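You operate a simulated robot arm through the tools that you are given. There is no shell and no other tool. Be economical: measure what you need, move in short steps, check, and stop when the job is done.

The job below is to be done with a simulated two-armed robot. You get a single attempt, and the scene is never put back.

JOB
Take the blue tube on the bench right of the warm plate and put it away on the packing bench. Then open the mill drawer, put the small steel bowl from the drip tray on the bench right of the mill and shut the drawer again. Then take the blue-band beaker and put it on the green slab. Then put the green-band beaker in the sink bowl. Then fetch the shelf cards carton and set it on the bench in front of the red mixer. Then put the pestle on the bench right of the red mixer away on the weighing bench. Keep to this order. Set down upright: blue tube, blue-band beaker, green-band beaker, shelf cards carton.

The check looks at the end state, three seconds after you hand in, the way a careful person would. Anything else that was tipped, shoved, dropped, spilled or broken makes it a failure.

ROBOT AND FRAMES
Two 7-joint arms with three-finger grippers on one trunk, on a base that drives. Base frame: it is fixed to the floor where the robot stands at the start and does not move with it; the origin is under the middle of the robot, x ahead of it, y to its left, z up. Units: mm, rad, N and s.
The left shoulder is at the start at [30, 124, 1133], the right one opposite. With the tool pointing down near the work surface each hand reaches from about 100 to 540 mm from the robot's upright axis, wherever it stands, measured 20 degrees to its own side. Places, roughly: bench in front of the red mixer (22x21 cm) [-920, 580, 900]; bench right of the mill [100, 600, 900]; blue tube [750, 0, 1000]; blue-band beaker (8x8x9 cm) [600, -800, 900]; green slab (15x15x2 cm) [-2200, 700, 900]; green-band beaker (8x8x9 cm) [600, -900, 900]; mill drawer [600, -500, 500]; packing bench [-1900, -2400, 900]; pestle (4x4x15 cm) [-700, 600, 1000]; shelf cards carton [0, 750, 1000]; sink bowl [-400, -2400, 800]; small steel bowl (11x11x6 cm) [600, -300, 500]; weighing bench [-3600, 700, 900]. Payload 2.2 kg a hand.
The tool frame of a hand sits at the grasp point between the pads (the TCP): z along the fingers, y along the line on which they close. The tips reach 28 mm beyond it. The gripper opens to 102 mm. The gripper's body begins 71 mm behind the TCP.
Orientation is that of the tool frame in the base frame, as a unit quaternion [w, x, y, z]. With the fingers straight down and closing along the base's y, the tool's x points along the base's -x, its y along +y and its z along -z.

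CONTROLS
- The arms move only by the tool jog_arm. It takes "left_steps", "right_steps" or both (then of equal length, played together; a hand with none holds still); each is a list of rows, each a list of 3 entries, a list of its own where there are three numbers: the shift along the base's x, y, z in units of 50 mm (1.0 is 50 mm), then the turn, a rotation vector about the base's x, y, z in units of 8 degrees (1.0 is 8 degrees), then the opening, from 0 (shut) to 1 (fully open). In form: [[[x, y, z], [ax, ay, az], hand], ...]. A call has 1 to 8 rows; each row shifts and turns the commanded pose from where the row before left it. A call with a number of a shift or a turn outside -1 to 1 is refused whole. Rows are played at 5 a second. More than 50 mm and 0.15 rad between two rows, or a gripper value outside its range, and nothing of the call is played. Where a pose cannot be reached the arm comes as near as it can. A force on the tool above 40 N (or 10 N above the force at the start of the call, whichever is more), or a blocked arm, ends the call early, and 0.2 s more pass. Each finger halts on what it meets, pressing with about 43 N; the grip force reading is that of the motor and also rises with nothing between the fingers. The clock runs only during rows and for 0.2 s after the last one: add rows that do not move to give the fingers time. It gives the time, the measured TCP pose, the force on the tool (base axes), the opening and the grip force at its end, in the units of the frame above (readings bear some noise), with the torque about the TCP (base axes, N m) and any sound that the robot's microphone picked up.
- Cameras (640 x 400 px; columns grow to the right, rows downward): "scene" is now at [22, 20.8, 1825.1]; the picture's right is [0.34, -0.94, -0.00], its down [-0.88, -0.32, -0.36] and it looks along [0.34, 0.12, -0.93] (base axes); focal length 214 px, centre (320, 200). "left" rides on the left gripper at [72, 38, -86] in its tool frame; the picture's right is [-0.46, 0.89, 0.00], its down [-0.60, -0.32, -0.73] and it looks along [-0.65, -0.34, 0.68] (tool axes); focal length 256 px, centre (320, 200). "right" rides on the right gripper at [69, 44, -86] in its tool frame; the picture's right is [-0.53, 0.85, 0.00], its down [-0.58, -0.36, -0.73] and it looks along [-0.62, -0.39, 0.68] (tool axes); focal length 256 px, centre (320, 200). There is no depth. A picture from a camera that has moved, and an enlarged one, comes with that camera's place and axes in the base frame and with its lens.
- snapshot(camera): a new picture of that camera. The clock stands still meanwhile.
- move_column(by): slides the trunk up (or, below 0, down) by that many mm; the arms and the scene camera ride with it, the base frame stays. It gives what a move gives, with no picture.
- base_move(legs): drives the robot by 1 to 6 legs, each [ahead, left, turn to the left] in mm, mm and rad, along the robot's own axes; the way and the turn of a leg run together, so that a leg with both is an arc; at most 1500 mm and 3.142 rad a leg. The arms and the cameras ride along, it lands a little off, and it stops where it bumps. It gives what a move gives.
- aim_head(pan, tilt): turns the head with the scene camera to pan (to the left, within 2.496 rad either way) and tilt (down, from -0.506 to 1.204), counted from straight ahead of the robot. It gives what a move gives.
- enlarge(camera, box): a new picture of the part [left, top, right, bottom] of that camera's present view, enlarged. The clock stands still meanwhile.
- finish_job(): hands the job in; it is judged then, once.

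Go step by step. Nothing tells you exact positions but the pictures and the camera data: compare them with the known pose of the tool, close in by small moves and look again before you grip or let go. The budget is 207 turns and 202 pictures, counting those below and the enlarged ones. Unless the task says otherwise, let go and move clear before handing in.

The tools are called after "Call:" as a command line: name --argument value ..., lists and objects as JSON in quotes. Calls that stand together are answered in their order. jog_arm: Moves the arms, as the interface text tells. Its arguments: {"type":"object","properties":{"left_steps":{"type":"array","items":{"type":"array"}},"right_steps":{"type":"array","items":{"type":"array"}}},"required":[]} The other tools are called the same way: move_column (by) slides the trunk up or down; base_move (legs) drives the base; aim_head (pan, tilt) turns the head that bears the scene camera; snapshot (camera) takes a picture; enlarge (camera, box) takes an enlarged picture of a part of a camera's view; finish_job () hands the job in.

At the start:

```text
time_s: 0.0
left_position: [485.9, -84.1, 1172.7]
left_ee_rot: [0.0, -0.001, 1.0, 0.0]
left_wrist_force: [-0.3, 0.4, -1.1]
left_wrist_torque: [-0.01, -0.01, 0.01]
left_grip_width: 102.3
left_finger_force: 0.0
right_position: [303.5, -390.4, 1179.2]
right_ee_rot: [0.001, 0.0, 1.0, 0.0]
right_wrist_force: [0.0, -0.6, -0.6]
right_wrist_torque: [0.01, 0.02, -0.01]
right_grip_width: 102.2
right_finger_force: 0.1
trunk travel left (down, up): [-375.0, 165.0]
robot x, y, heading: [-1.7, -2.4, 0.001]
head pan, tilt: [0.349, 1.201]
```

scene: 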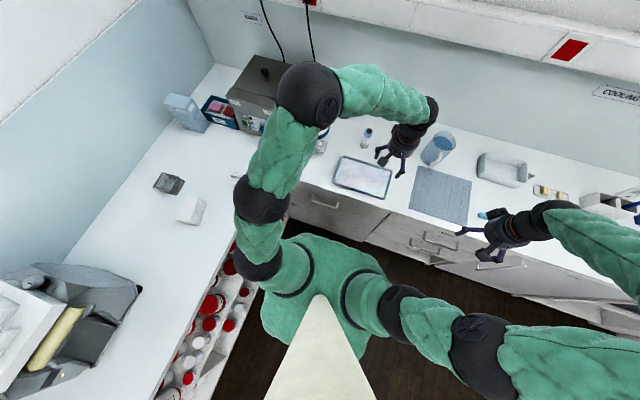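
right: 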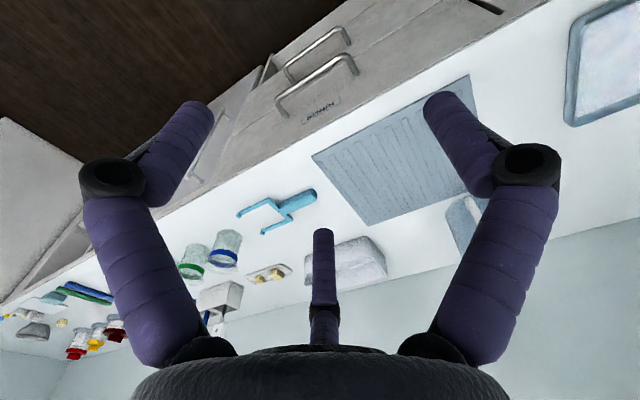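
left: 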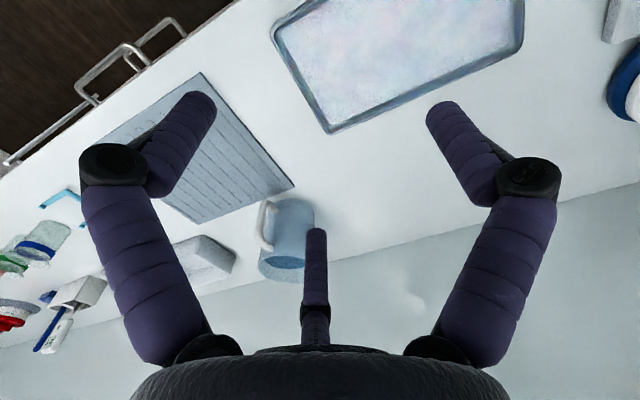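

I see a bench ahead of the robot with a mug, tray, tube rack mat and drawers below; the arms partly block the view. I'll look around with the head first.

Call:
aim_head --pan 0.0 --tilt 0.8

Call:
snapshot --camera "scene"

Call:
aim_head --pan -0.9 --tilt 0.7

Call:
snapshot --camera "scene"

Call:
aim_head --pan 1.6 --tilt 0.7

Call:
snapshot --camera "scene"

Call:
aim_head --pan 2.49 --tilt 0.4

Call:
snapshot --camera "scene"

Call:
aim_head --pan -2.2 --tilt 0.4

Call:
snapshot --camera "scene"

```text
time_s: 0.9
left_position: [487.0, -83.5, 1172.8]
left_ee_rot: [-0.001, 0.0, 1.0, 0.001]
left_wrist_force: [-0.2, -1.0, 0.0]
left_wrist_torque: [-0.01, 0.0, -0.02]
left_grip_width: 102.1
left_finger_force: 0.1
right_position: [302.3, -391.0, 1177.6]
right_ee_rot: [0.0, 0.0, 1.0, 0.001]
right_wrist_force: [0.1, 0.2, -0.5]
right_wrist_torque: [-0.01, 0.03, 0.01]
right_grip_width: 101.9
right_finger_force: 0.0
trunk travel left (down, up): [-375.0, 165.0]
robot x, y, heading: [-1.3, -4.7, -0.0]
head pan, tilt: [0.0, 0.799]
```

```text
198 pictures are left
camera scene: at [50.1, 1.7, 1852.7], right [0.0, -1.0, 0.0], down [-0.72, 0.0, -0.7], along [0.7, 0.0, -0.72], focal length 214 px, centre (320, 200)
```

scene: 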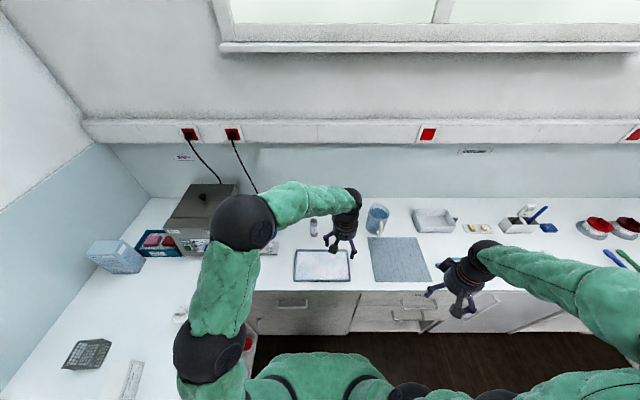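

```text
time_s: 2.1
left_position: [487.0, -84.5, 1172.9]
left_ee_rot: [0.0, -0.001, 1.0, 0.0]
left_wrist_force: [1.1, -0.3, 0.1]
left_wrist_torque: [0.0, -0.01, 0.01]
left_grip_width: 101.7
left_finger_force: 0.1
right_position: [303.4, -391.0, 1179.1]
right_ee_rot: [0.0, 0.0, 1.0, 0.0]
right_wrist_force: [0.0, -0.2, -0.4]
right_wrist_torque: [-0.01, 0.0, -0.02]
right_grip_width: 101.8
right_finger_force: 0.1
trunk travel left (down, up): [-375.0, 165.0]
robot x, y, heading: [0.7, -2.1, 0.002]
head pan, tilt: [-0.901, 0.7]
```

```text
197 pictures are left
camera scene: at [22.3, -64.9, 1861.0], right [-0.78, -0.62, 0.0], down [-0.4, 0.5, -0.76], along [0.48, -0.6, -0.64], focal length 214 px, centre (320, 200)
```

scene: 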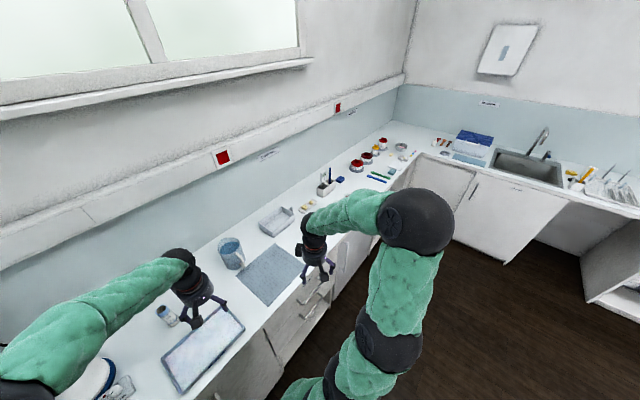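

```text
time_s: 4.3
left_position: [487.6, -84.1, 1172.9]
left_ee_rot: [0.0, 0.001, 1.0, 0.0]
left_wrist_force: [-0.4, 0.6, -0.3]
left_wrist_torque: [0.02, 0.03, 0.02]
left_grip_width: 102.2
left_finger_force: 0.1
right_position: [303.0, -390.2, 1179.0]
right_ee_rot: [0.0, 0.001, 1.0, -0.001]
right_wrist_force: [0.4, 0.2, -0.2]
right_wrist_torque: [0.02, 0.02, -0.02]
right_grip_width: 101.9
right_finger_force: 0.0
trunk travel left (down, up): [-375.0, 165.0]
robot x, y, heading: [-1.6, 2.4, -0.004]
head pan, tilt: [1.6, 0.7]
```

```text
196 pictures are left
camera scene: at [-33.0, 86.5, 1861.1], right [1.0, 0.03, 0.0], down [0.02, -0.64, -0.77], along [-0.02, 0.76, -0.64], focal length 214 px, centre (320, 200)
```

scene: 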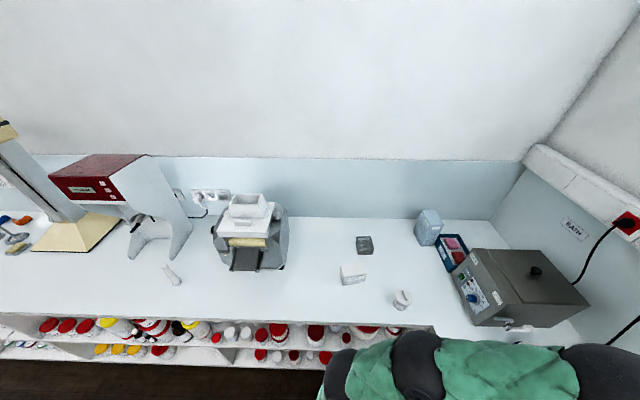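

```text
time_s: 5.5
left_position: [486.6, -84.2, 1174.4]
left_ee_rot: [0.0, 0.0, 1.0, 0.0]
left_wrist_force: [0.5, 0.6, -0.5]
left_wrist_torque: [-0.02, 0.01, -0.04]
left_grip_width: 102.1
left_finger_force: 0.1
right_position: [302.2, -391.0, 1178.8]
right_ee_rot: [0.001, 0.0, 1.0, 0.0]
right_wrist_force: [0.8, 0.3, 0.2]
right_wrist_torque: [-0.01, 0.02, 0.02]
right_grip_width: 102.3
right_finger_force: 0.1
trunk travel left (down, up): [-375.0, 165.0]
robot x, y, heading: [3.6, 3.0, 0.001]
head pan, tilt: [2.491, 0.4]
```

```text
195 pictures are left
camera scene: at [-104.1, 57.9, 1887.9], right [0.61, 0.8, 0.0], down [0.31, -0.24, -0.92], along [-0.73, 0.56, -0.39], focal length 214 px, centre (320, 200)
```

scene: 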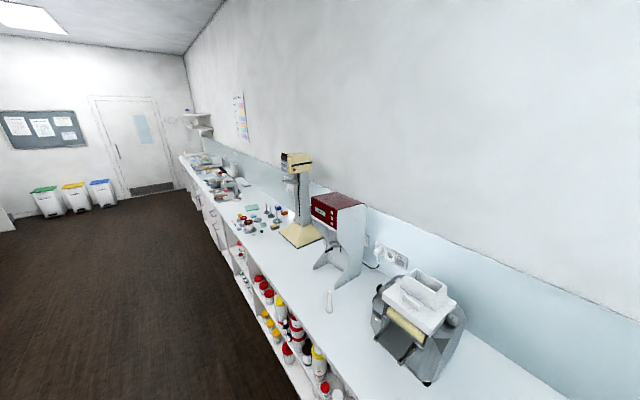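

```text
time_s: 9.3
left_position: [487.5, -84.2, 1173.8]
left_ee_rot: [0.0, 0.0, 1.0, 0.0]
left_wrist_force: [0.8, 0.4, -0.1]
left_wrist_torque: [-0.01, 0.04, 0.02]
left_grip_width: 101.9
left_finger_force: 0.0
right_position: [303.4, -390.4, 1178.3]
right_ee_rot: [0.0, 0.0, 1.0, 0.0]
right_wrist_force: [0.8, 0.5, -1.2]
right_wrist_torque: [0.0, 0.03, 0.03]
right_grip_width: 101.9
right_finger_force: 0.0
trunk travel left (down, up): [-375.0, 165.0]
robot x, y, heading: [-2.2, -0.9, 0.0]
head pan, tilt: [-2.201, 0.4]
```

```text
194 pictures are left
camera scene: at [-85.1, -73.3, 1887.9], right [-0.81, 0.59, 0.0], down [0.23, 0.31, -0.92], along [-0.54, -0.74, -0.39], focal length 214 px, centre (320, 200)
```

scene: 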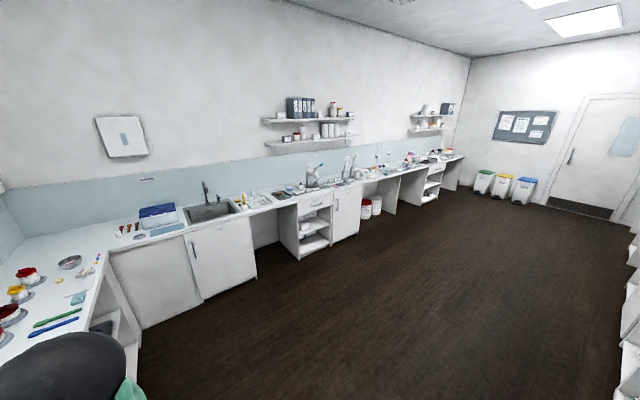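

Bench ring: front bench (edge x≈420), left bench, right bench at y≈-2400. Next I look closely at the tube region.

Call:
aim_head --pan 0.0 --tilt 0.8

Call:
enlarge --camera "scene" --box '[220, 180, 460, 330]'

Call:
enlarge --camera "scene" --box '[400, 200, 640, 350]'

Call:
aim_head --pan 1.6 --tilt 0.7

Call:
enlarge --camera "scene" --box '[120, 180, 440, 380]'

```text
time_s: 11.3
left_position: [487.5, -83.7, 1173.4]
left_ee_rot: [0.0, -0.001, 1.0, 0.0]
left_wrist_force: [-0.5, 1.1, 0.2]
left_wrist_torque: [0.01, 0.0, 0.01]
left_grip_width: 101.7
left_finger_force: 0.0
right_position: [302.5, -389.6, 1178.0]
right_ee_rot: [0.001, 0.0, 1.0, 0.0]
right_wrist_force: [0.0, 1.1, 0.1]
right_wrist_torque: [-0.02, -0.02, 0.06]
right_grip_width: 102.1
right_finger_force: 0.1
trunk travel left (down, up): [-375.0, 165.0]
robot x, y, heading: [4.6, 2.6, 0.0]
head pan, tilt: [0.0, 0.799]
```

```text
2.67 times, centred on (340, 255) of scene
camera zoom: at [50.2, 1.6, 1852.8], right [0.0, -1.0, 0.0], down [-0.72, 0.0, -0.7], along [0.7, 0.0, -0.72], focal length 572 px, centre (267, 53)
```

zoom: 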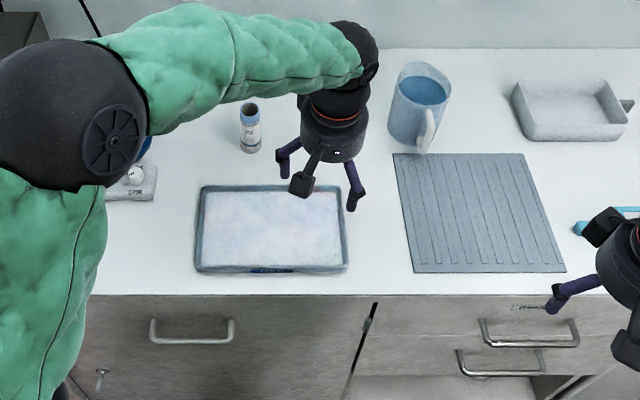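

```text
2.67 times, centred on (520, 275) of scene
camera zoom: at [50.2, 1.6, 1852.8], right [0.0, -1.0, 0.0], down [-0.72, 0.0, -0.7], along [0.7, 0.0, -0.72], focal length 572 px, centre (-213, 0)
```

zoom: 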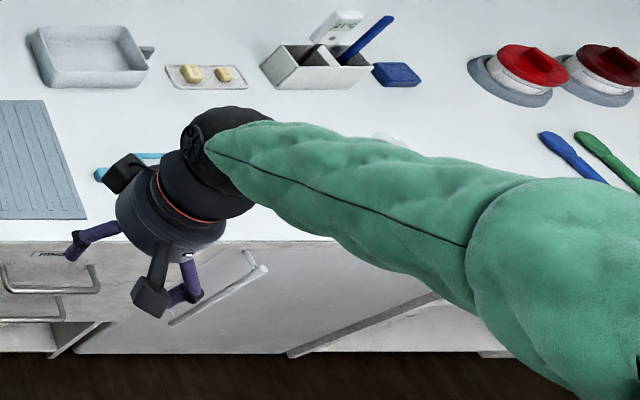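

```text
time_s: 13.0
left_position: [487.5, -83.1, 1172.2]
left_ee_rot: [0.0, 0.0, 1.0, 0.001]
left_wrist_force: [-0.2, -0.1, 1.0]
left_wrist_torque: [-0.01, 0.0, 0.01]
left_grip_width: 101.9
left_finger_force: 0.2
right_position: [302.7, -390.7, 1177.4]
right_ee_rot: [0.0, 0.0, 1.0, 0.001]
right_wrist_force: [-0.4, 0.0, -0.1]
right_wrist_torque: [0.02, 0.01, 0.01]
right_grip_width: 102.0
right_finger_force: 0.1
trunk travel left (down, up): [-375.0, 165.0]
robot x, y, heading: [1.0, -2.4, 0.004]
head pan, tilt: [1.6, 0.7]
```

```text
2.00 times, centred on (280, 280) of scene
camera zoom: at [-33.0, 86.5, 1861.1], right [1.0, 0.03, 0.0], down [0.02, -0.64, -0.77], along [-0.02, 0.76, -0.64], focal length 429 px, centre (400, 40)
```

zoom: 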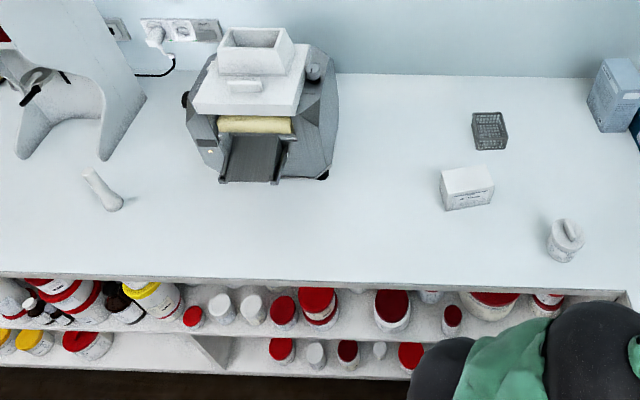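

The blue-capped tube stands at about [720, 35], height ~115 mm. I drive closer so the left hand reaches it.

Call:
base_move --legs '[[150, -120, 0]]'

Call:
aim_head --pan 0.0 --tilt 1.2

Call:
snapshot --camera "scene"

Call:
snapshot --camera "right"

```text
time_s: 14.6
left_position: [634.8, -203.3, 1172.1]
left_ee_rot: [0.0, 0.001, 1.0, 0.0]
left_wrist_force: [0.4, -0.5, 0.1]
left_wrist_torque: [0.01, 0.02, 0.03]
left_grip_width: 101.9
left_finger_force: 0.0
right_position: [450.2, -509.9, 1178.6]
right_ee_rot: [0.0, 0.001, 1.0, 0.0]
right_wrist_force: [0.0, -0.9, -0.1]
right_wrist_torque: [0.01, 0.02, 0.0]
right_grip_width: 102.1
right_finger_force: 0.1
trunk travel left (down, up): [-375.0, 165.0]
robot x, y, heading: [150.3, -120.7, -0.003]
head pan, tilt: [1.6, 0.7]
```

```text
time_s: 16.2
left_position: [634.0, -202.5, 1173.4]
left_ee_rot: [0.0, 0.001, 1.0, 0.0]
left_wrist_force: [0.5, 0.0, -0.5]
left_wrist_torque: [0.01, -0.01, 0.0]
left_grip_width: 101.9
left_finger_force: 0.1
right_position: [448.6, -510.6, 1178.8]
right_ee_rot: [-0.001, 0.0, 1.0, -0.001]
right_wrist_force: [-0.6, -0.1, 0.2]
right_wrist_torque: [0.01, -0.01, -0.02]
right_grip_width: 101.8
right_finger_force: 0.0
trunk travel left (down, up): [-375.0, 165.0]
robot x, y, heading: [145.7, -120.2, -0.001]
head pan, tilt: [0.0, 1.201]
```

```text
190 pictures are left
camera scene: at [172.3, -117.0, 1825.1], right [0.0, -1.0, 0.0], down [-0.93, 0.0, -0.36], along [0.36, 0.0, -0.93], focal length 214 px, centre (320, 200)
```

scene: 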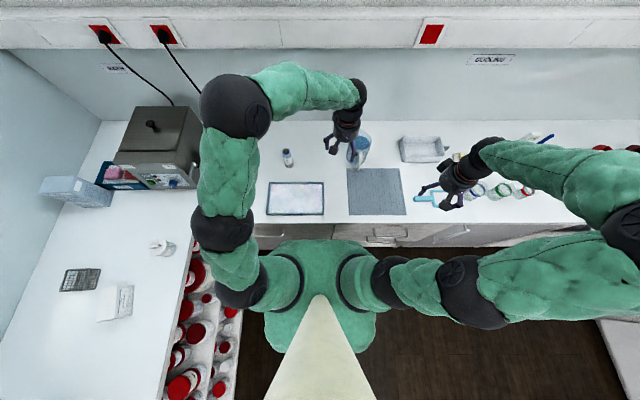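

```text
189 pictures are left
camera right: at [380.3, -466.1, 1264.3], right [0.54, 0.84, 0.0], down [0.58, -0.37, 0.73], along [0.62, -0.39, -0.68], focal length 256 px, centre (320, 200)
```

right: 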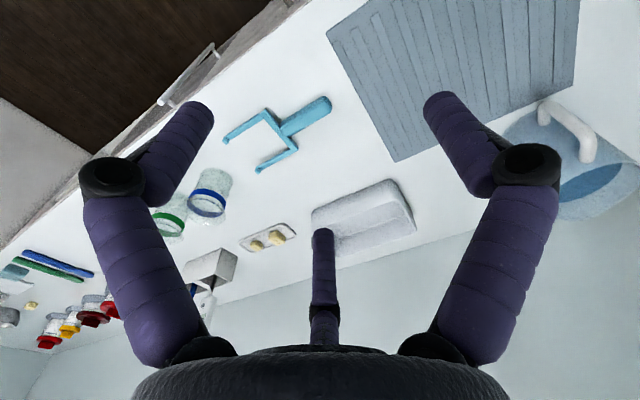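

Body front is ~160 mm ahead of axis and the edge ~411; I go 60 mm closer and look with the left hand camera after moving toward the tube.

Call:
base_move --legs '[[60, -10, 0]]'

Call:
jog_arm --left_steps '[[[-0.5, 1, 0], [0, 0, 0], 1], [[0, 1, 0], [0, 0, 0], 1], [[0, 1, 0], [0, 0, 0], 1], [[0, 0.6, 0], [0, 0, 0], 1], [[0, 0, 0], [0, 0, 0], 1]]'

Call:
snapshot --camera "left"

Call:
snapshot --camera "scene"

```text
time_s: 17.0
left_position: [645.1, -205.1, 1172.4]
left_ee_rot: [0.0, -0.001, 1.0, 0.0]
left_wrist_force: [1.3, 0.6, -0.2]
left_wrist_torque: [0.03, 0.02, 0.01]
left_grip_width: 102.1
left_finger_force: 0.0
right_position: [462.4, -512.2, 1177.5]
right_ee_rot: [0.001, -0.001, 1.0, 0.001]
right_wrist_force: [1.7, -0.1, -0.9]
right_wrist_torque: [0.04, 0.05, -0.02]
right_grip_width: 102.0
right_finger_force: 0.1
trunk travel left (down, up): [-375.0, 165.0]
robot x, y, heading: [152.6, -121.6, 0.001]
head pan, tilt: [0.0, 1.201]
stopped in leg 1: the robot was blocked; the commanded pose is now the measured one
```

```text
refused: row 1 steps farther than a row can; nothing moved
```

```text
188 pictures are left
camera left: at [573.8, -167.8, 1258.7], right [0.46, 0.89, 0.0], down [0.61, -0.32, 0.73], along [0.65, -0.34, -0.68], focal length 256 px, centre (320, 200)
```

left: 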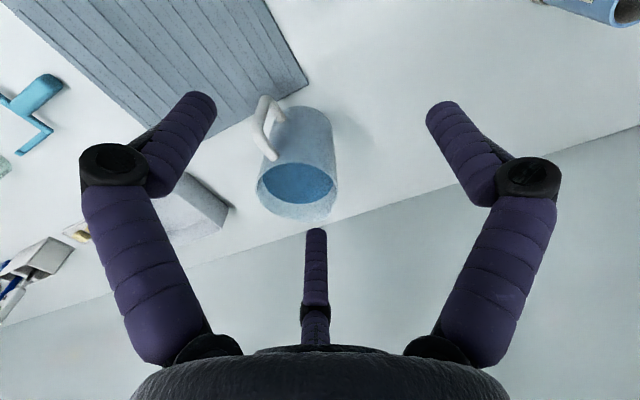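

```text
187 pictures are left
camera scene: at [185.4, -120.0, 1825.0], right [0.0, -1.0, 0.0], down [-0.93, 0.0, -0.36], along [0.36, 0.0, -0.93], focal length 214 px, centre (320, 200)
```

scene: 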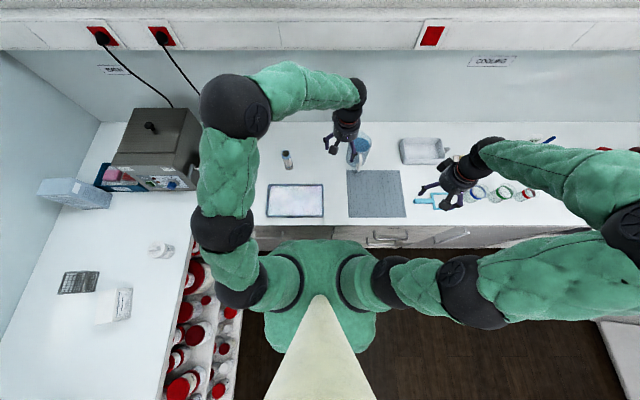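

Base blocked at x≈158. I back off slightly and reach for the tube with a forward-tilted hand instead.

Call:
base_move --legs '[[-15, 0, 0]]'

Call:
jog_arm --left_steps '[[[0, 1, 0], [0, -1, 0], 1], [[0, 1, 0], [0, -1, 0], 1], [[0, 1, 0], [0, -1, 0], 1], [[0, 1, 0], [0, -1, 0], 1], [[0, 0.8, 0], [0, -1, 0], 1], [[0, 0, -0.8], [0, 0, 0], 1], [[0, 0, -0.8], [0, 0, 0], 1]]'

Call:
snapshot --camera "left"

Call:
snapshot --camera "scene"

```text
time_s: 17.8
left_position: [629.4, -204.8, 1173.7]
left_ee_rot: [0.0, -0.002, 1.0, -0.001]
left_wrist_force: [0.7, 0.3, 0.7]
left_wrist_torque: [-0.03, 0.02, -0.01]
left_grip_width: 102.1
left_finger_force: 0.1
right_position: [444.9, -510.6, 1178.2]
right_ee_rot: [0.001, 0.0, 1.0, 0.0]
right_wrist_force: [-0.8, -0.2, 0.2]
right_wrist_torque: [-0.01, 0.0, -0.01]
right_grip_width: 102.1
right_finger_force: 0.0
trunk travel left (down, up): [-375.0, 165.0]
robot x, y, heading: [142.5, -117.7, -0.003]
head pan, tilt: [0.0, 1.201]
```

```text
time_s: 19.4
left_position: [630.6, 35.6, 1092.4]
left_ee_rot: [0.344, -0.001, 0.939, 0.0]
left_wrist_force: [0.2, -0.1, -0.1]
left_wrist_torque: [0.0, -0.03, 0.0]
left_grip_width: 101.9
left_finger_force: 0.1
right_position: [444.5, -511.3, 1178.8]
right_ee_rot: [0.001, 0.0, 1.0, 0.0]
right_wrist_force: [0.7, 0.0, -0.1]
right_wrist_torque: [0.01, 0.0, -0.02]
right_grip_width: 102.0
right_finger_force: 0.0
trunk travel left (down, up): [-375.0, 165.0]
robot x, y, heading: [137.9, -120.5, -0.0]
head pan, tilt: [0.0, 1.201]
```

```text
186 pictures are left
camera left: at [519.7, 73.1, 1111.4], right [0.35, 0.89, 0.3], down [-0.01, -0.32, 0.95], along [0.94, -0.34, -0.1], focal length 256 px, centre (320, 200)
```

left: 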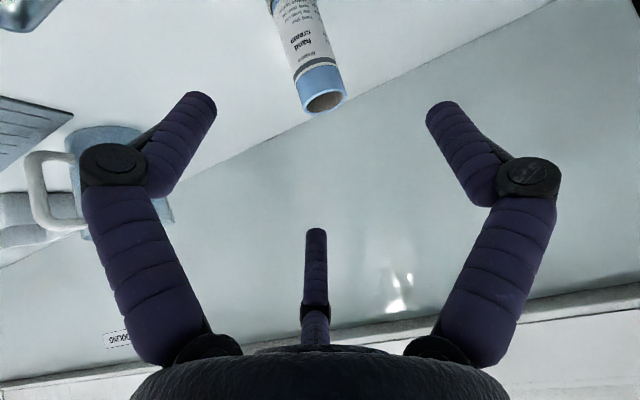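

```text
185 pictures are left
camera scene: at [166.8, -118.9, 1825.1], right [0.0, -1.0, 0.0], down [-0.93, 0.0, -0.36], along [0.36, 0.0, -0.93], focal length 214 px, centre (320, 200)
```

scene: 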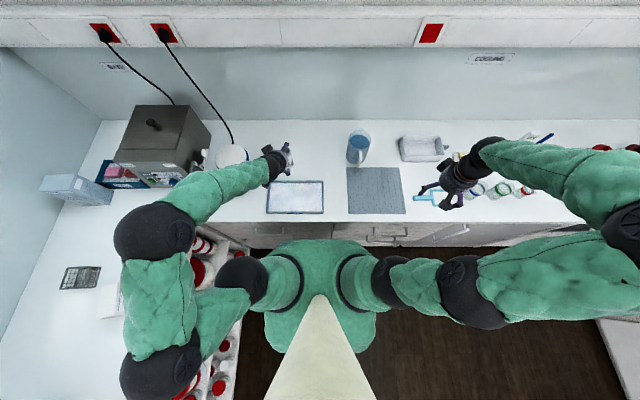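

Tube top is around [720, 30, 1015]. I lower beside it, then advance around it.

Call:
jog_arm --left_steps '[[[0, -0.1, -0.8], [0, 0, 0], 1], [[0, 0, -0.8], [0, 0, 0], 1], [[0, 0, -0.75], [0, 0, 0], 1], [[0.6, 0, 0], [0, 0, 0], 1], [[0, 0, 0], [0, 0, 0], 1]]'

Call:
snapshot --camera "left"

Call:
enlarge --camera "scene" --box '[200, 110, 360, 210]'

```text
time_s: 20.6
left_position: [659.7, 32.7, 978.2]
left_ee_rot: [0.342, 0.0, 0.94, 0.0]
left_wrist_force: [-0.6, 0.0, 0.5]
left_wrist_torque: [-0.03, -0.03, 0.02]
left_grip_width: 102.1
left_finger_force: 0.1
right_position: [444.0, -511.6, 1178.8]
right_ee_rot: [0.001, 0.0, 1.0, 0.0]
right_wrist_force: [0.5, -0.4, -0.5]
right_wrist_torque: [-0.02, 0.0, 0.02]
right_grip_width: 102.0
right_finger_force: 0.1
trunk travel left (down, up): [-375.0, 165.0]
robot x, y, heading: [141.0, -119.4, 0.0]
head pan, tilt: [0.0, 1.201]
```

```text
184 pictures are left
camera left: at [548.9, 70.1, 996.5], right [0.36, 0.89, 0.3], down [-0.01, -0.32, 0.95], along [0.93, -0.34, -0.1], focal length 256 px, centre (320, 200)
```

left: 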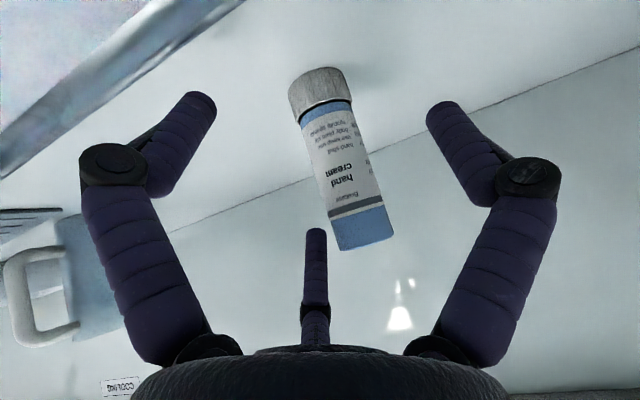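

```text
4.00 times, centred on (280, 160) of scene
camera zoom: at [165.7, -119.0, 1825.1], right [0.0, -1.0, 0.0], down [-0.93, 0.0, -0.36], along [0.36, 0.0, -0.93], focal length 858 px, centre (480, 360)
```

zoom: 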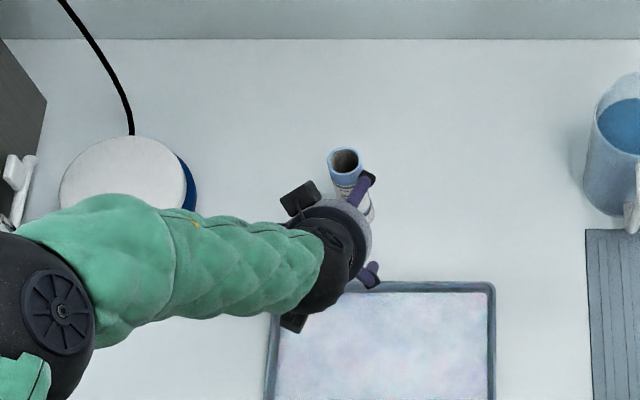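

The tube is between the finger lines with y≈30. Advance 60 mm and check.

Call:
jog_arm --left_steps '[[[0.6, -0.05, 0], [0, 0, 0], 1], [[0.6, 0, -0.1], [0, 0, 0], 1], [[0, 0, 0], [0, 0, 0], 1]]'

Call:
snapshot --camera "left"

Call:
enlarge --camera "scene" --box '[200, 110, 360, 210]'

```text
time_s: 21.4
left_position: [718.4, 30.3, 972.5]
left_ee_rot: [0.343, -0.001, 0.939, -0.001]
left_wrist_force: [-0.9, -0.1, 0.2]
left_wrist_torque: [-0.01, 0.01, -0.04]
left_grip_width: 102.2
left_finger_force: 0.1
right_position: [444.0, -511.1, 1177.4]
right_ee_rot: [0.001, 0.0, 1.0, 0.0]
right_wrist_force: [0.0, -0.4, 0.3]
right_wrist_torque: [0.0, -0.03, 0.02]
right_grip_width: 102.4
right_finger_force: 0.1
trunk travel left (down, up): [-375.0, 165.0]
robot x, y, heading: [141.0, -122.3, -0.005]
head pan, tilt: [0.0, 1.201]
```

```text
182 pictures are left
camera left: at [607.3, 66.7, 991.3], right [0.36, 0.89, 0.3], down [-0.01, -0.32, 0.95], along [0.93, -0.34, -0.1], focal length 256 px, centre (320, 200)
```

left: 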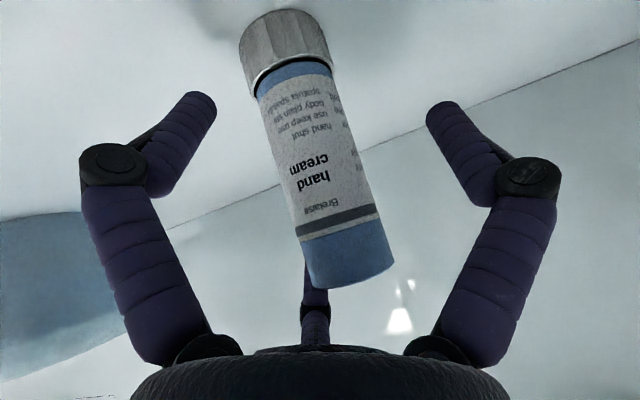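

```text
4.00 times, centred on (280, 160) of scene
camera zoom: at [165.7, -119.1, 1825.1], right [0.0, -1.0, 0.0], down [-0.93, 0.0, -0.36], along [0.36, 0.0, -0.93], focal length 858 px, centre (480, 360)
```

zoom: 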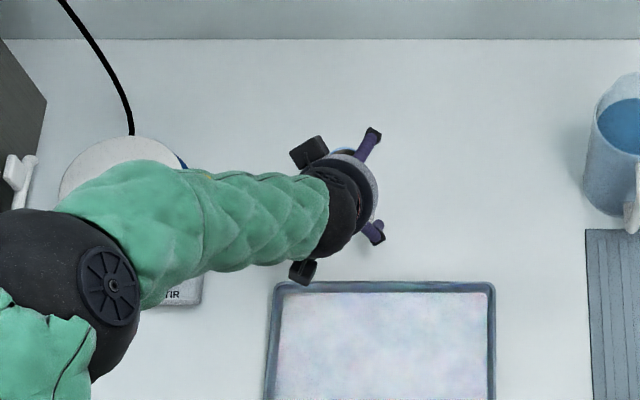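

TCP aligns with the tube body. Closing the grip.

Call:
jog_arm --left_steps '[[[0, 0, 0], [0, 0, 0], 0.6], [[0, 0, 0], [0, 0, 0], 0.3], [[0, 0, 0], [0, 0, 0], 0.2], [[0, 0, 0], [0, 0, 0], 0.2], [[0, 0, 0], [0, 0, 0], 0.2]]'

Call:
snapshot --camera "left"

```text
time_s: 22.6
left_position: [717.7, 29.5, 973.2]
left_ee_rot: [0.342, 0.0, 0.94, -0.001]
left_wrist_force: [-0.6, 0.3, 0.4]
left_wrist_torque: [0.03, 0.05, 0.03]
left_grip_width: 50.3
left_finger_force: 42.9
right_position: [444.5, -510.5, 1178.2]
right_ee_rot: [0.001, 0.0, 1.0, 0.0]
right_wrist_force: [-0.8, 0.3, -0.2]
right_wrist_torque: [0.01, 0.01, 0.0]
right_grip_width: 102.1
right_finger_force: 0.1
trunk travel left (down, up): [-375.0, 165.0]
robot x, y, heading: [139.6, -124.6, 0.006]
head pan, tilt: [0.0, 1.201]
```

```text
180 pictures are left
camera left: at [607.6, 66.8, 991.3], right [0.36, 0.89, 0.3], down [-0.01, -0.32, 0.95], along [0.93, -0.34, -0.1], focal length 256 px, centre (320, 200)
```

left: 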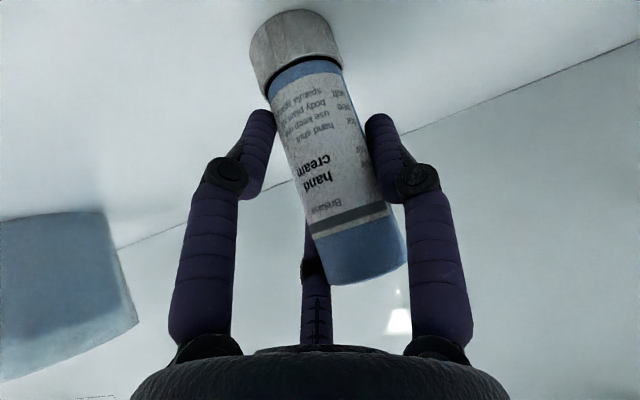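

Something 50 mm wide is held. A small lift test.

Call:
jog_arm --left_steps '[[[0, 0, 0.3], [0, 0, 0], 0.2], [[0, 0, 0.3], [0, 0, 0], 0.2], [[0, 0, 0], [0, 0, 0], 0.2]]'

Call:
snapshot --camera "left"

Call:
enlarge --camera "scene" --box '[200, 110, 360, 210]'

```text
time_s: 23.4
left_position: [719.4, 29.0, 1002.5]
left_ee_rot: [0.343, -0.001, 0.939, 0.0]
left_wrist_force: [0.6, -0.6, -0.7]
left_wrist_torque: [-0.01, -0.03, 0.01]
left_grip_width: 50.2
left_finger_force: 42.8
right_position: [444.2, -511.7, 1178.6]
right_ee_rot: [0.001, 0.0, 1.0, 0.0]
right_wrist_force: [-0.5, -0.5, 0.2]
right_wrist_torque: [0.01, -0.01, 0.0]
right_grip_width: 102.0
right_finger_force: 0.0
trunk travel left (down, up): [-375.0, 165.0]
robot x, y, heading: [142.3, -116.4, 0.005]
head pan, tilt: [0.0, 1.201]
```

```text
179 pictures are left
camera left: at [607.8, 66.0, 1020.9], right [0.36, 0.89, 0.3], down [-0.01, -0.32, 0.95], along [0.93, -0.34, -0.1], focal length 256 px, centre (320, 200)
```

left: 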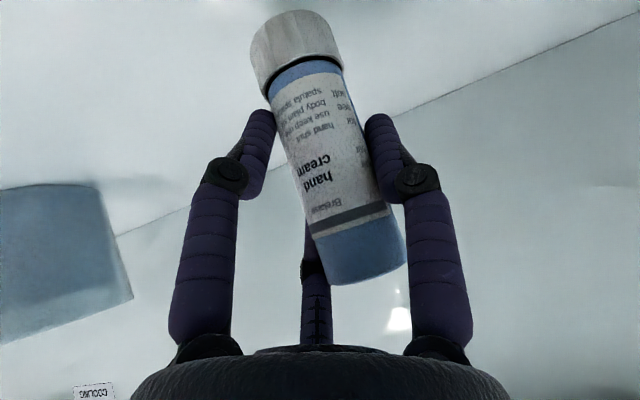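

```text
4.00 times, centred on (280, 160) of scene
camera zoom: at [166.9, -119.0, 1825.1], right [0.0, -1.0, 0.0], down [-0.93, 0.0, -0.36], along [0.36, 0.0, -0.93], focal length 858 px, centre (480, 360)
```

zoom: 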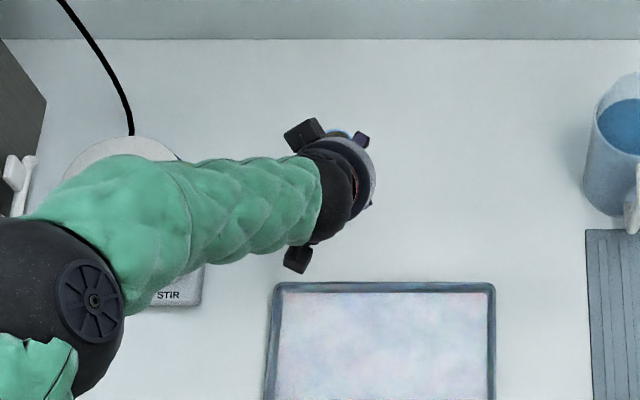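

The tube is held upright. I raise and retract it, then back off from the bench and drive toward the packing bench area to look.

Call:
jog_arm --left_steps '[[[0, 0, 0.9], [0, 0, 0], 0.2], [[0, 0, 0.9], [0, 0, 0], 0.2], [[0, 0, 0.9], [0, 0, 0], 0.2], [[-0.9, 0, 0], [0, 0, 0], 0.2], [[-0.9, 0, 0], [0, 0, 0], 0.2], [[-0.9, 0, 0], [0, 0, 0], 0.2], [[-0.9, 0, 0], [0, 0, 0], 0.2]]'

Call:
base_move --legs '[[-350, 0, 0], [0, 0, -1.571], [600, -900, 0], [500, -800, 0]]'

Call:
aim_head --pan 0.0 --tilt 0.7

Call:
snapshot --camera "scene"

```text
time_s: 25.0
left_position: [535.3, 29.1, 1136.0]
left_ee_rot: [0.344, -0.001, 0.939, 0.0]
left_wrist_force: [-0.5, 0.6, -0.5]
left_wrist_torque: [-0.01, 0.0, 0.01]
left_grip_width: 50.1
left_finger_force: 42.6
right_position: [442.2, -511.8, 1180.2]
right_ee_rot: [0.002, 0.0, 1.0, 0.0]
right_wrist_force: [-0.3, 0.2, -0.2]
right_wrist_torque: [-0.03, -0.06, 0.0]
right_grip_width: 102.0
right_finger_force: 0.1
trunk travel left (down, up): [-375.0, 165.0]
robot x, y, heading: [141.0, -119.7, -0.002]
head pan, tilt: [0.0, 1.201]
```

```text
time_s: 40.8
left_position: [-1768.6, -1611.3, 1135.0]
left_ee_rot: [0.244, 0.661, 0.667, -0.242]
left_wrist_force: [-0.4, 0.4, -0.8]
left_wrist_torque: [0.04, 0.0, -0.01]
left_grip_width: 49.2
left_finger_force: 42.9
right_position: [-2309.3, -1522.1, 1179.3]
right_ee_rot: [0.0, 0.705, 0.709, -0.001]
right_wrist_force: [-0.3, 0.5, -0.1]
right_wrist_torque: [0.01, 0.0, -0.03]
right_grip_width: 102.3
right_finger_force: 0.1
trunk travel left (down, up): [-375.0, 165.0]
robot x, y, heading: [-1917.1, -1216.1, -1.563]
head pan, tilt: [0.0, 1.201]
```

```text
time_s: 41.8
left_position: [-1769.4, -1612.6, 1136.1]
left_ee_rot: [0.243, 0.662, 0.667, -0.242]
left_wrist_force: [0.4, 0.2, 0.6]
left_wrist_torque: [-0.01, -0.03, 0.01]
left_grip_width: 49.3
left_finger_force: 42.9
right_position: [-2307.8, -1521.2, 1178.9]
right_ee_rot: [0.001, 0.705, 0.71, -0.002]
right_wrist_force: [0.4, 1.1, 0.3]
right_wrist_torque: [0.01, 0.03, 0.02]
right_grip_width: 101.8
right_finger_force: 0.0
trunk travel left (down, up): [-375.0, 165.0]
robot x, y, heading: [-1923.9, -1214.2, -1.561]
head pan, tilt: [0.0, 0.7]
```

```text
177 pictures are left
camera scene: at [-1920.6, -1269.2, 1861.0], right [-1.0, -0.01, 0.0], down [-0.01, 0.64, -0.76], along [0.01, -0.76, -0.64], focal length 214 px, centre (320, 200)
```

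scene: 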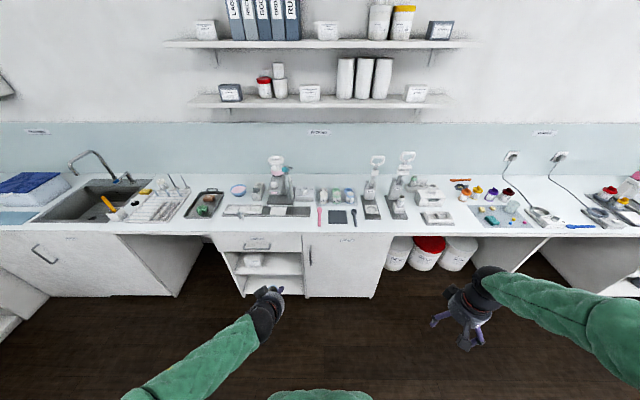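

I see the packing bench ahead (label on wall at centre), with devices on it. Zooming in to find free space.

Call:
enlarge --camera "scene" --box '[180, 120, 420, 270]'

Call:
enlarge --camera "scene" --box '[380, 120, 620, 270]'

Call:
enlarge --camera "scene" --box '[0, 120, 240, 270]'

```text
2.67 times, centred on (300, 195) of scene
camera zoom: at [-1920.6, -1269.2, 1861.0], right [-1.0, -0.01, 0.0], down [-0.01, 0.64, -0.76], along [0.01, -0.76, -0.64], focal length 572 px, centre (373, 213)
```

zoom: 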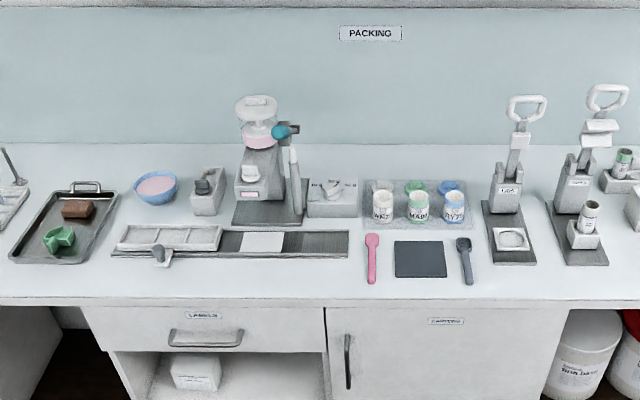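

```text
2.67 times, centred on (500, 195) of scene
camera zoom: at [-1920.6, -1269.2, 1861.0], right [-1.0, -0.01, 0.0], down [-0.01, 0.64, -0.76], along [0.01, -0.76, -0.64], focal length 572 px, centre (-160, 213)
```

zoom: 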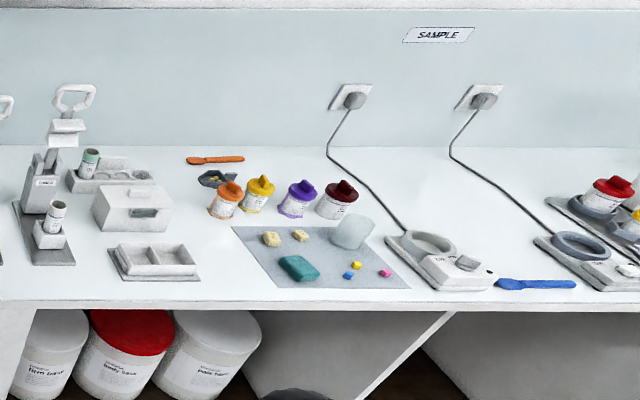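

```text
2.67 times, centred on (120, 195) of scene
camera zoom: at [-1920.6, -1269.2, 1861.0], right [-1.0, -0.01, 0.0], down [-0.01, 0.64, -0.76], along [0.01, -0.76, -0.64], focal length 572 px, centre (853, 213)
```

zoom: 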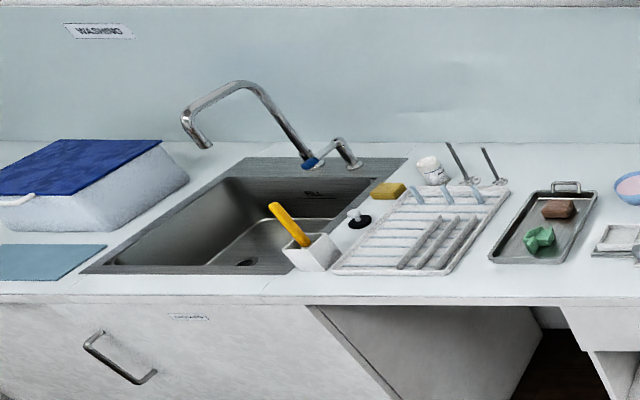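

Near the right part of the packing bench I see what might be a tube rack (with a green-capped tube). I drive there to look closer.

Call:
base_move --legs '[[350, 550, 0]]'

Call:
aim_head --pan 0.0 --tilt 0.8

Call:
snapshot --camera "scene"

```text
time_s: 45.4
left_position: [-1216.3, -1961.0, 1134.9]
left_ee_rot: [0.242, 0.663, 0.666, -0.242]
left_wrist_force: [-0.5, 0.0, 0.7]
left_wrist_torque: [-0.01, 0.02, -0.04]
left_grip_width: 48.4
left_finger_force: 43.0
right_position: [-1756.9, -1869.1, 1179.3]
right_ee_rot: [0.0, 0.706, 0.708, 0.0]
right_wrist_force: [-0.2, 0.0, 0.1]
right_wrist_torque: [0.01, 0.03, -0.01]
right_grip_width: 102.2
right_finger_force: 0.1
trunk travel left (down, up): [-375.0, 165.0]
robot x, y, heading: [-1365.9, -1563.6, -1.565]
head pan, tilt: [0.0, 0.7]
```

```text
time_s: 46.1
left_position: [-1216.9, -1961.5, 1134.6]
left_ee_rot: [0.242, 0.663, 0.665, -0.242]
left_wrist_force: [0.7, -0.6, -0.2]
left_wrist_torque: [0.02, 0.01, 0.01]
left_grip_width: 48.4
left_finger_force: 43.7
right_position: [-1756.4, -1867.8, 1178.9]
right_ee_rot: [0.0, 0.707, 0.707, -0.001]
right_wrist_force: [-0.6, 0.5, 0.0]
right_wrist_torque: [0.02, 0.02, 0.03]
right_grip_width: 101.9
right_finger_force: 0.0
trunk travel left (down, up): [-375.0, 165.0]
robot x, y, heading: [-1366.8, -1559.1, -1.569]
head pan, tilt: [0.0, 0.799]
```

```text
173 pictures are left
camera scene: at [-1367.6, -1612.8, 1852.8], right [-1.0, 0.0, 0.0], down [0.0, 0.72, -0.7], along [0.0, -0.7, -0.72], focal length 214 px, centre (320, 200)
```

scene: 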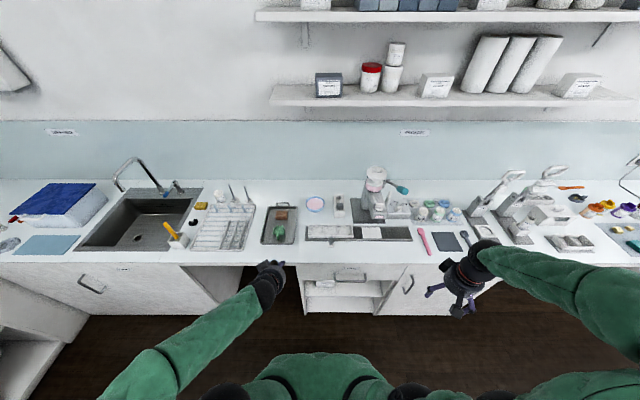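

I drove the wrong way (left is +x here). I check the grip, since the width is shrinking slowly, then go the other way.

Call:
base_move --legs '[[0, -1150, 0]]'

Call:
snapshot --camera "left"

Call:
snapshot --camera "scene"

```text
time_s: 52.0
left_position: [-2379.1, -1963.4, 1136.0]
left_ee_rot: [0.242, 0.664, 0.664, -0.243]
left_wrist_force: [-0.3, 0.0, 0.0]
left_wrist_torque: [-0.02, -0.02, -0.01]
left_grip_width: 48.1
left_finger_force: 43.2
right_position: [-2918.6, -1870.7, 1178.3]
right_ee_rot: [0.0, 0.707, 0.708, 0.0]
right_wrist_force: [0.0, -0.1, 0.1]
right_wrist_torque: [-0.03, -0.02, -0.01]
right_grip_width: 102.0
right_finger_force: 0.0
trunk travel left (down, up): [-375.0, 165.0]
robot x, y, heading: [-2525.9, -1566.7, -1.569]
head pan, tilt: [0.0, 0.799]
```

```text
172 pictures are left
camera left: at [-2342.5, -1853.5, 1154.5], right [0.89, -0.35, 0.3], down [-0.32, 0.01, 0.95], along [-0.34, -0.94, -0.1], focal length 256 px, centre (320, 200)
```

left: 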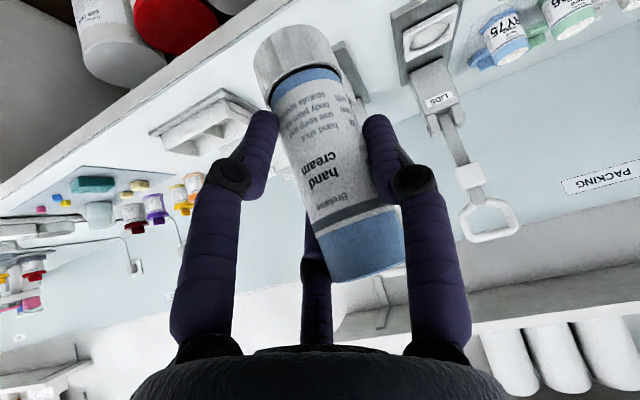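

```text
171 pictures are left
camera scene: at [-2530.7, -1615.6, 1852.8], right [-1.0, 0.0, 0.0], down [0.0, 0.72, -0.7], along [0.0, -0.7, -0.72], focal length 214 px, centre (320, 200)
```

scene: 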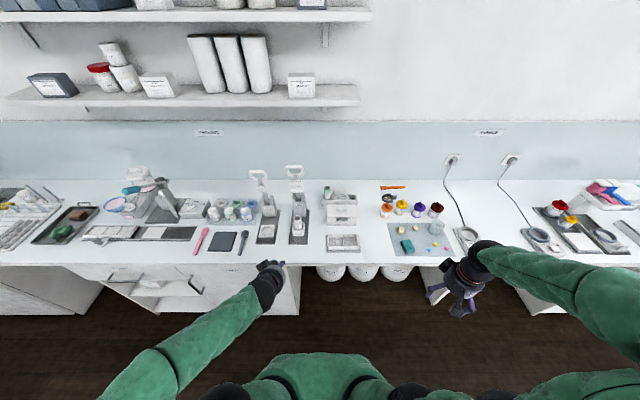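

The tube still sits the same in the grip. Zooming on the suspected rack.

Call:
enlarge --camera "scene" --box '[232, 150, 392, 250]'

Call:
enlarge --camera "scene" --box '[112, 160, 272, 260]'

```text
4.00 times, centred on (312, 200) of scene
camera zoom: at [-2530.7, -1615.6, 1852.8], right [-1.0, 0.0, 0.0], down [0.0, 0.72, -0.7], along [0.0, -0.7, -0.72], focal length 858 px, centre (352, 200)
```

zoom: 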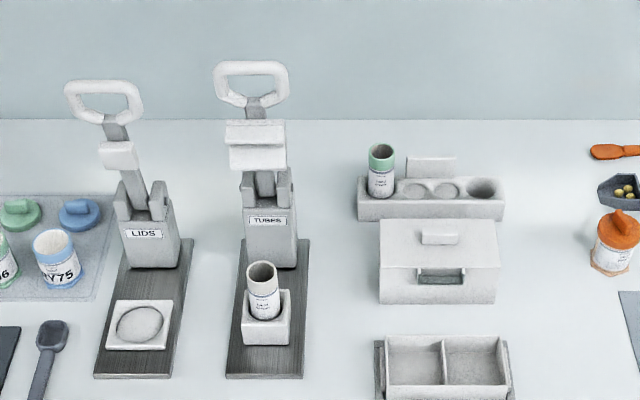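

```text
4.00 times, centred on (192, 210) of scene
camera zoom: at [-2530.7, -1615.6, 1852.8], right [-1.0, 0.0, 0.0], down [0.0, 0.72, -0.7], along [0.0, -0.7, -0.72], focal length 858 px, centre (832, 160)
```

zoom: 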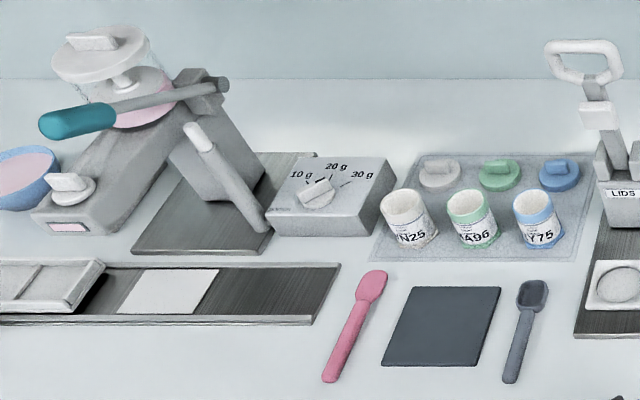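

A four-place tube rack stands at the back right of the packing bench, with a green tube in it and one free dark hole at [-2722, -2524]. I check the under-bench room and view the rack closer.

Call:
enlarge --camera "scene" --box '[300, 230, 500, 355]'

Call:
enlarge --camera "scene" --box '[310, 175, 374, 215]'

```text
3.20 times, centred on (400, 292) of scene
camera zoom: at [-2530.7, -1615.6, 1852.8], right [-1.0, 0.0, 0.0], down [0.0, 0.72, -0.7], along [0.0, -0.7, -0.72], focal length 686 px, centre (64, -96)
```

zoom: 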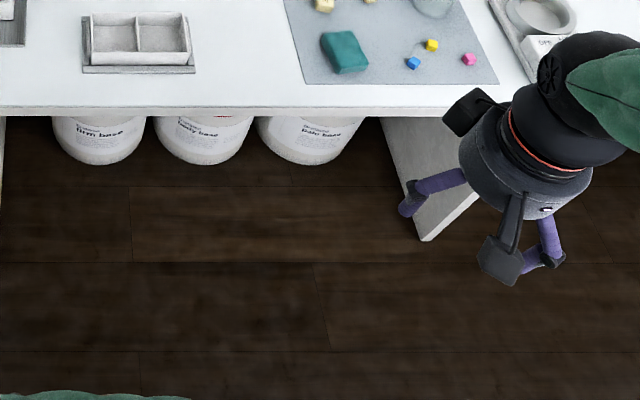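

```text
10.00 times, centred on (342, 195) of scene
camera zoom: at [-2530.7, -1615.6, 1852.8], right [-1.0, 0.0, 0.0], down [0.0, 0.72, -0.7], along [0.0, -0.7, -0.72], focal length 2145 px, centre (100, 250)
```

zoom: 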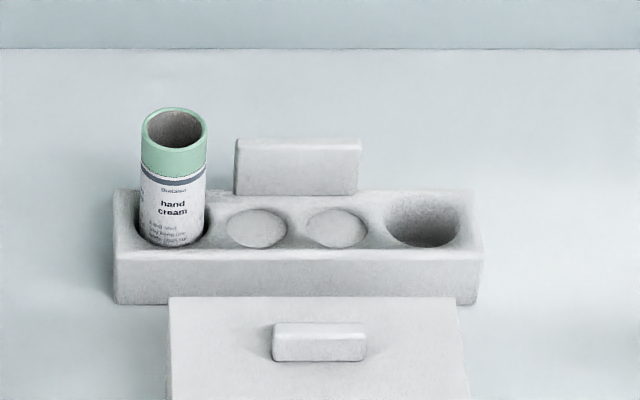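

The rack's rightmost hole is free: that's where the blue tube belongs. The knee space there is open, so I move in front of it and creep in.

Call:
base_move --legs '[[0, -340, 0], [230, 0, 0]]'

Call:
base_move --legs '[[120, 0, 0]]'

Call:
snapshot --camera "scene"

```text
time_s: 55.5
left_position: [-2718.0, -2199.7, 1135.0]
left_ee_rot: [0.242, 0.663, 0.666, -0.242]
left_wrist_force: [0.1, 0.0, -0.3]
left_wrist_torque: [0.03, -0.03, -0.01]
left_grip_width: 48.0
left_finger_force: 43.3
right_position: [-3258.4, -2107.3, 1179.6]
right_ee_rot: [0.002, 0.706, 0.708, -0.001]
right_wrist_force: [-0.4, -0.5, 0.2]
right_wrist_torque: [0.02, -0.02, 0.02]
right_grip_width: 102.2
right_finger_force: 0.0
trunk travel left (down, up): [-375.0, 165.0]
robot x, y, heading: [-2869.5, -1802.9, -1.565]
head pan, tilt: [0.0, 0.799]
```

```text
time_s: 56.8
left_position: [-2718.8, -2316.7, 1134.9]
left_ee_rot: [0.243, 0.662, 0.667, -0.24]
left_wrist_force: [0.3, 0.5, -1.2]
left_wrist_torque: [0.06, -0.02, -0.02]
left_grip_width: 48.0
left_finger_force: 43.1
right_position: [-3257.2, -2226.5, 1179.3]
right_ee_rot: [0.001, 0.706, 0.708, -0.001]
right_wrist_force: [1.3, -0.2, -0.7]
right_wrist_torque: [0.0, 0.03, -0.03]
right_grip_width: 102.0
right_finger_force: 0.0
trunk travel left (down, up): [-375.0, 165.0]
robot x, y, heading: [-2870.2, -1919.6, -1.572]
head pan, tilt: [0.0, 0.799]
```

```text
166 pictures are left
camera scene: at [-2868.5, -1970.2, 1852.8], right [-1.0, 0.0, 0.0], down [0.0, 0.72, -0.7], along [0.0, -0.7, -0.72], focal length 214 px, centre (320, 200)
```

scene: 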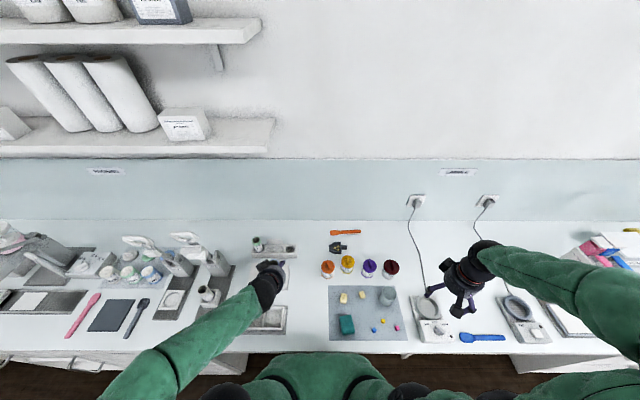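

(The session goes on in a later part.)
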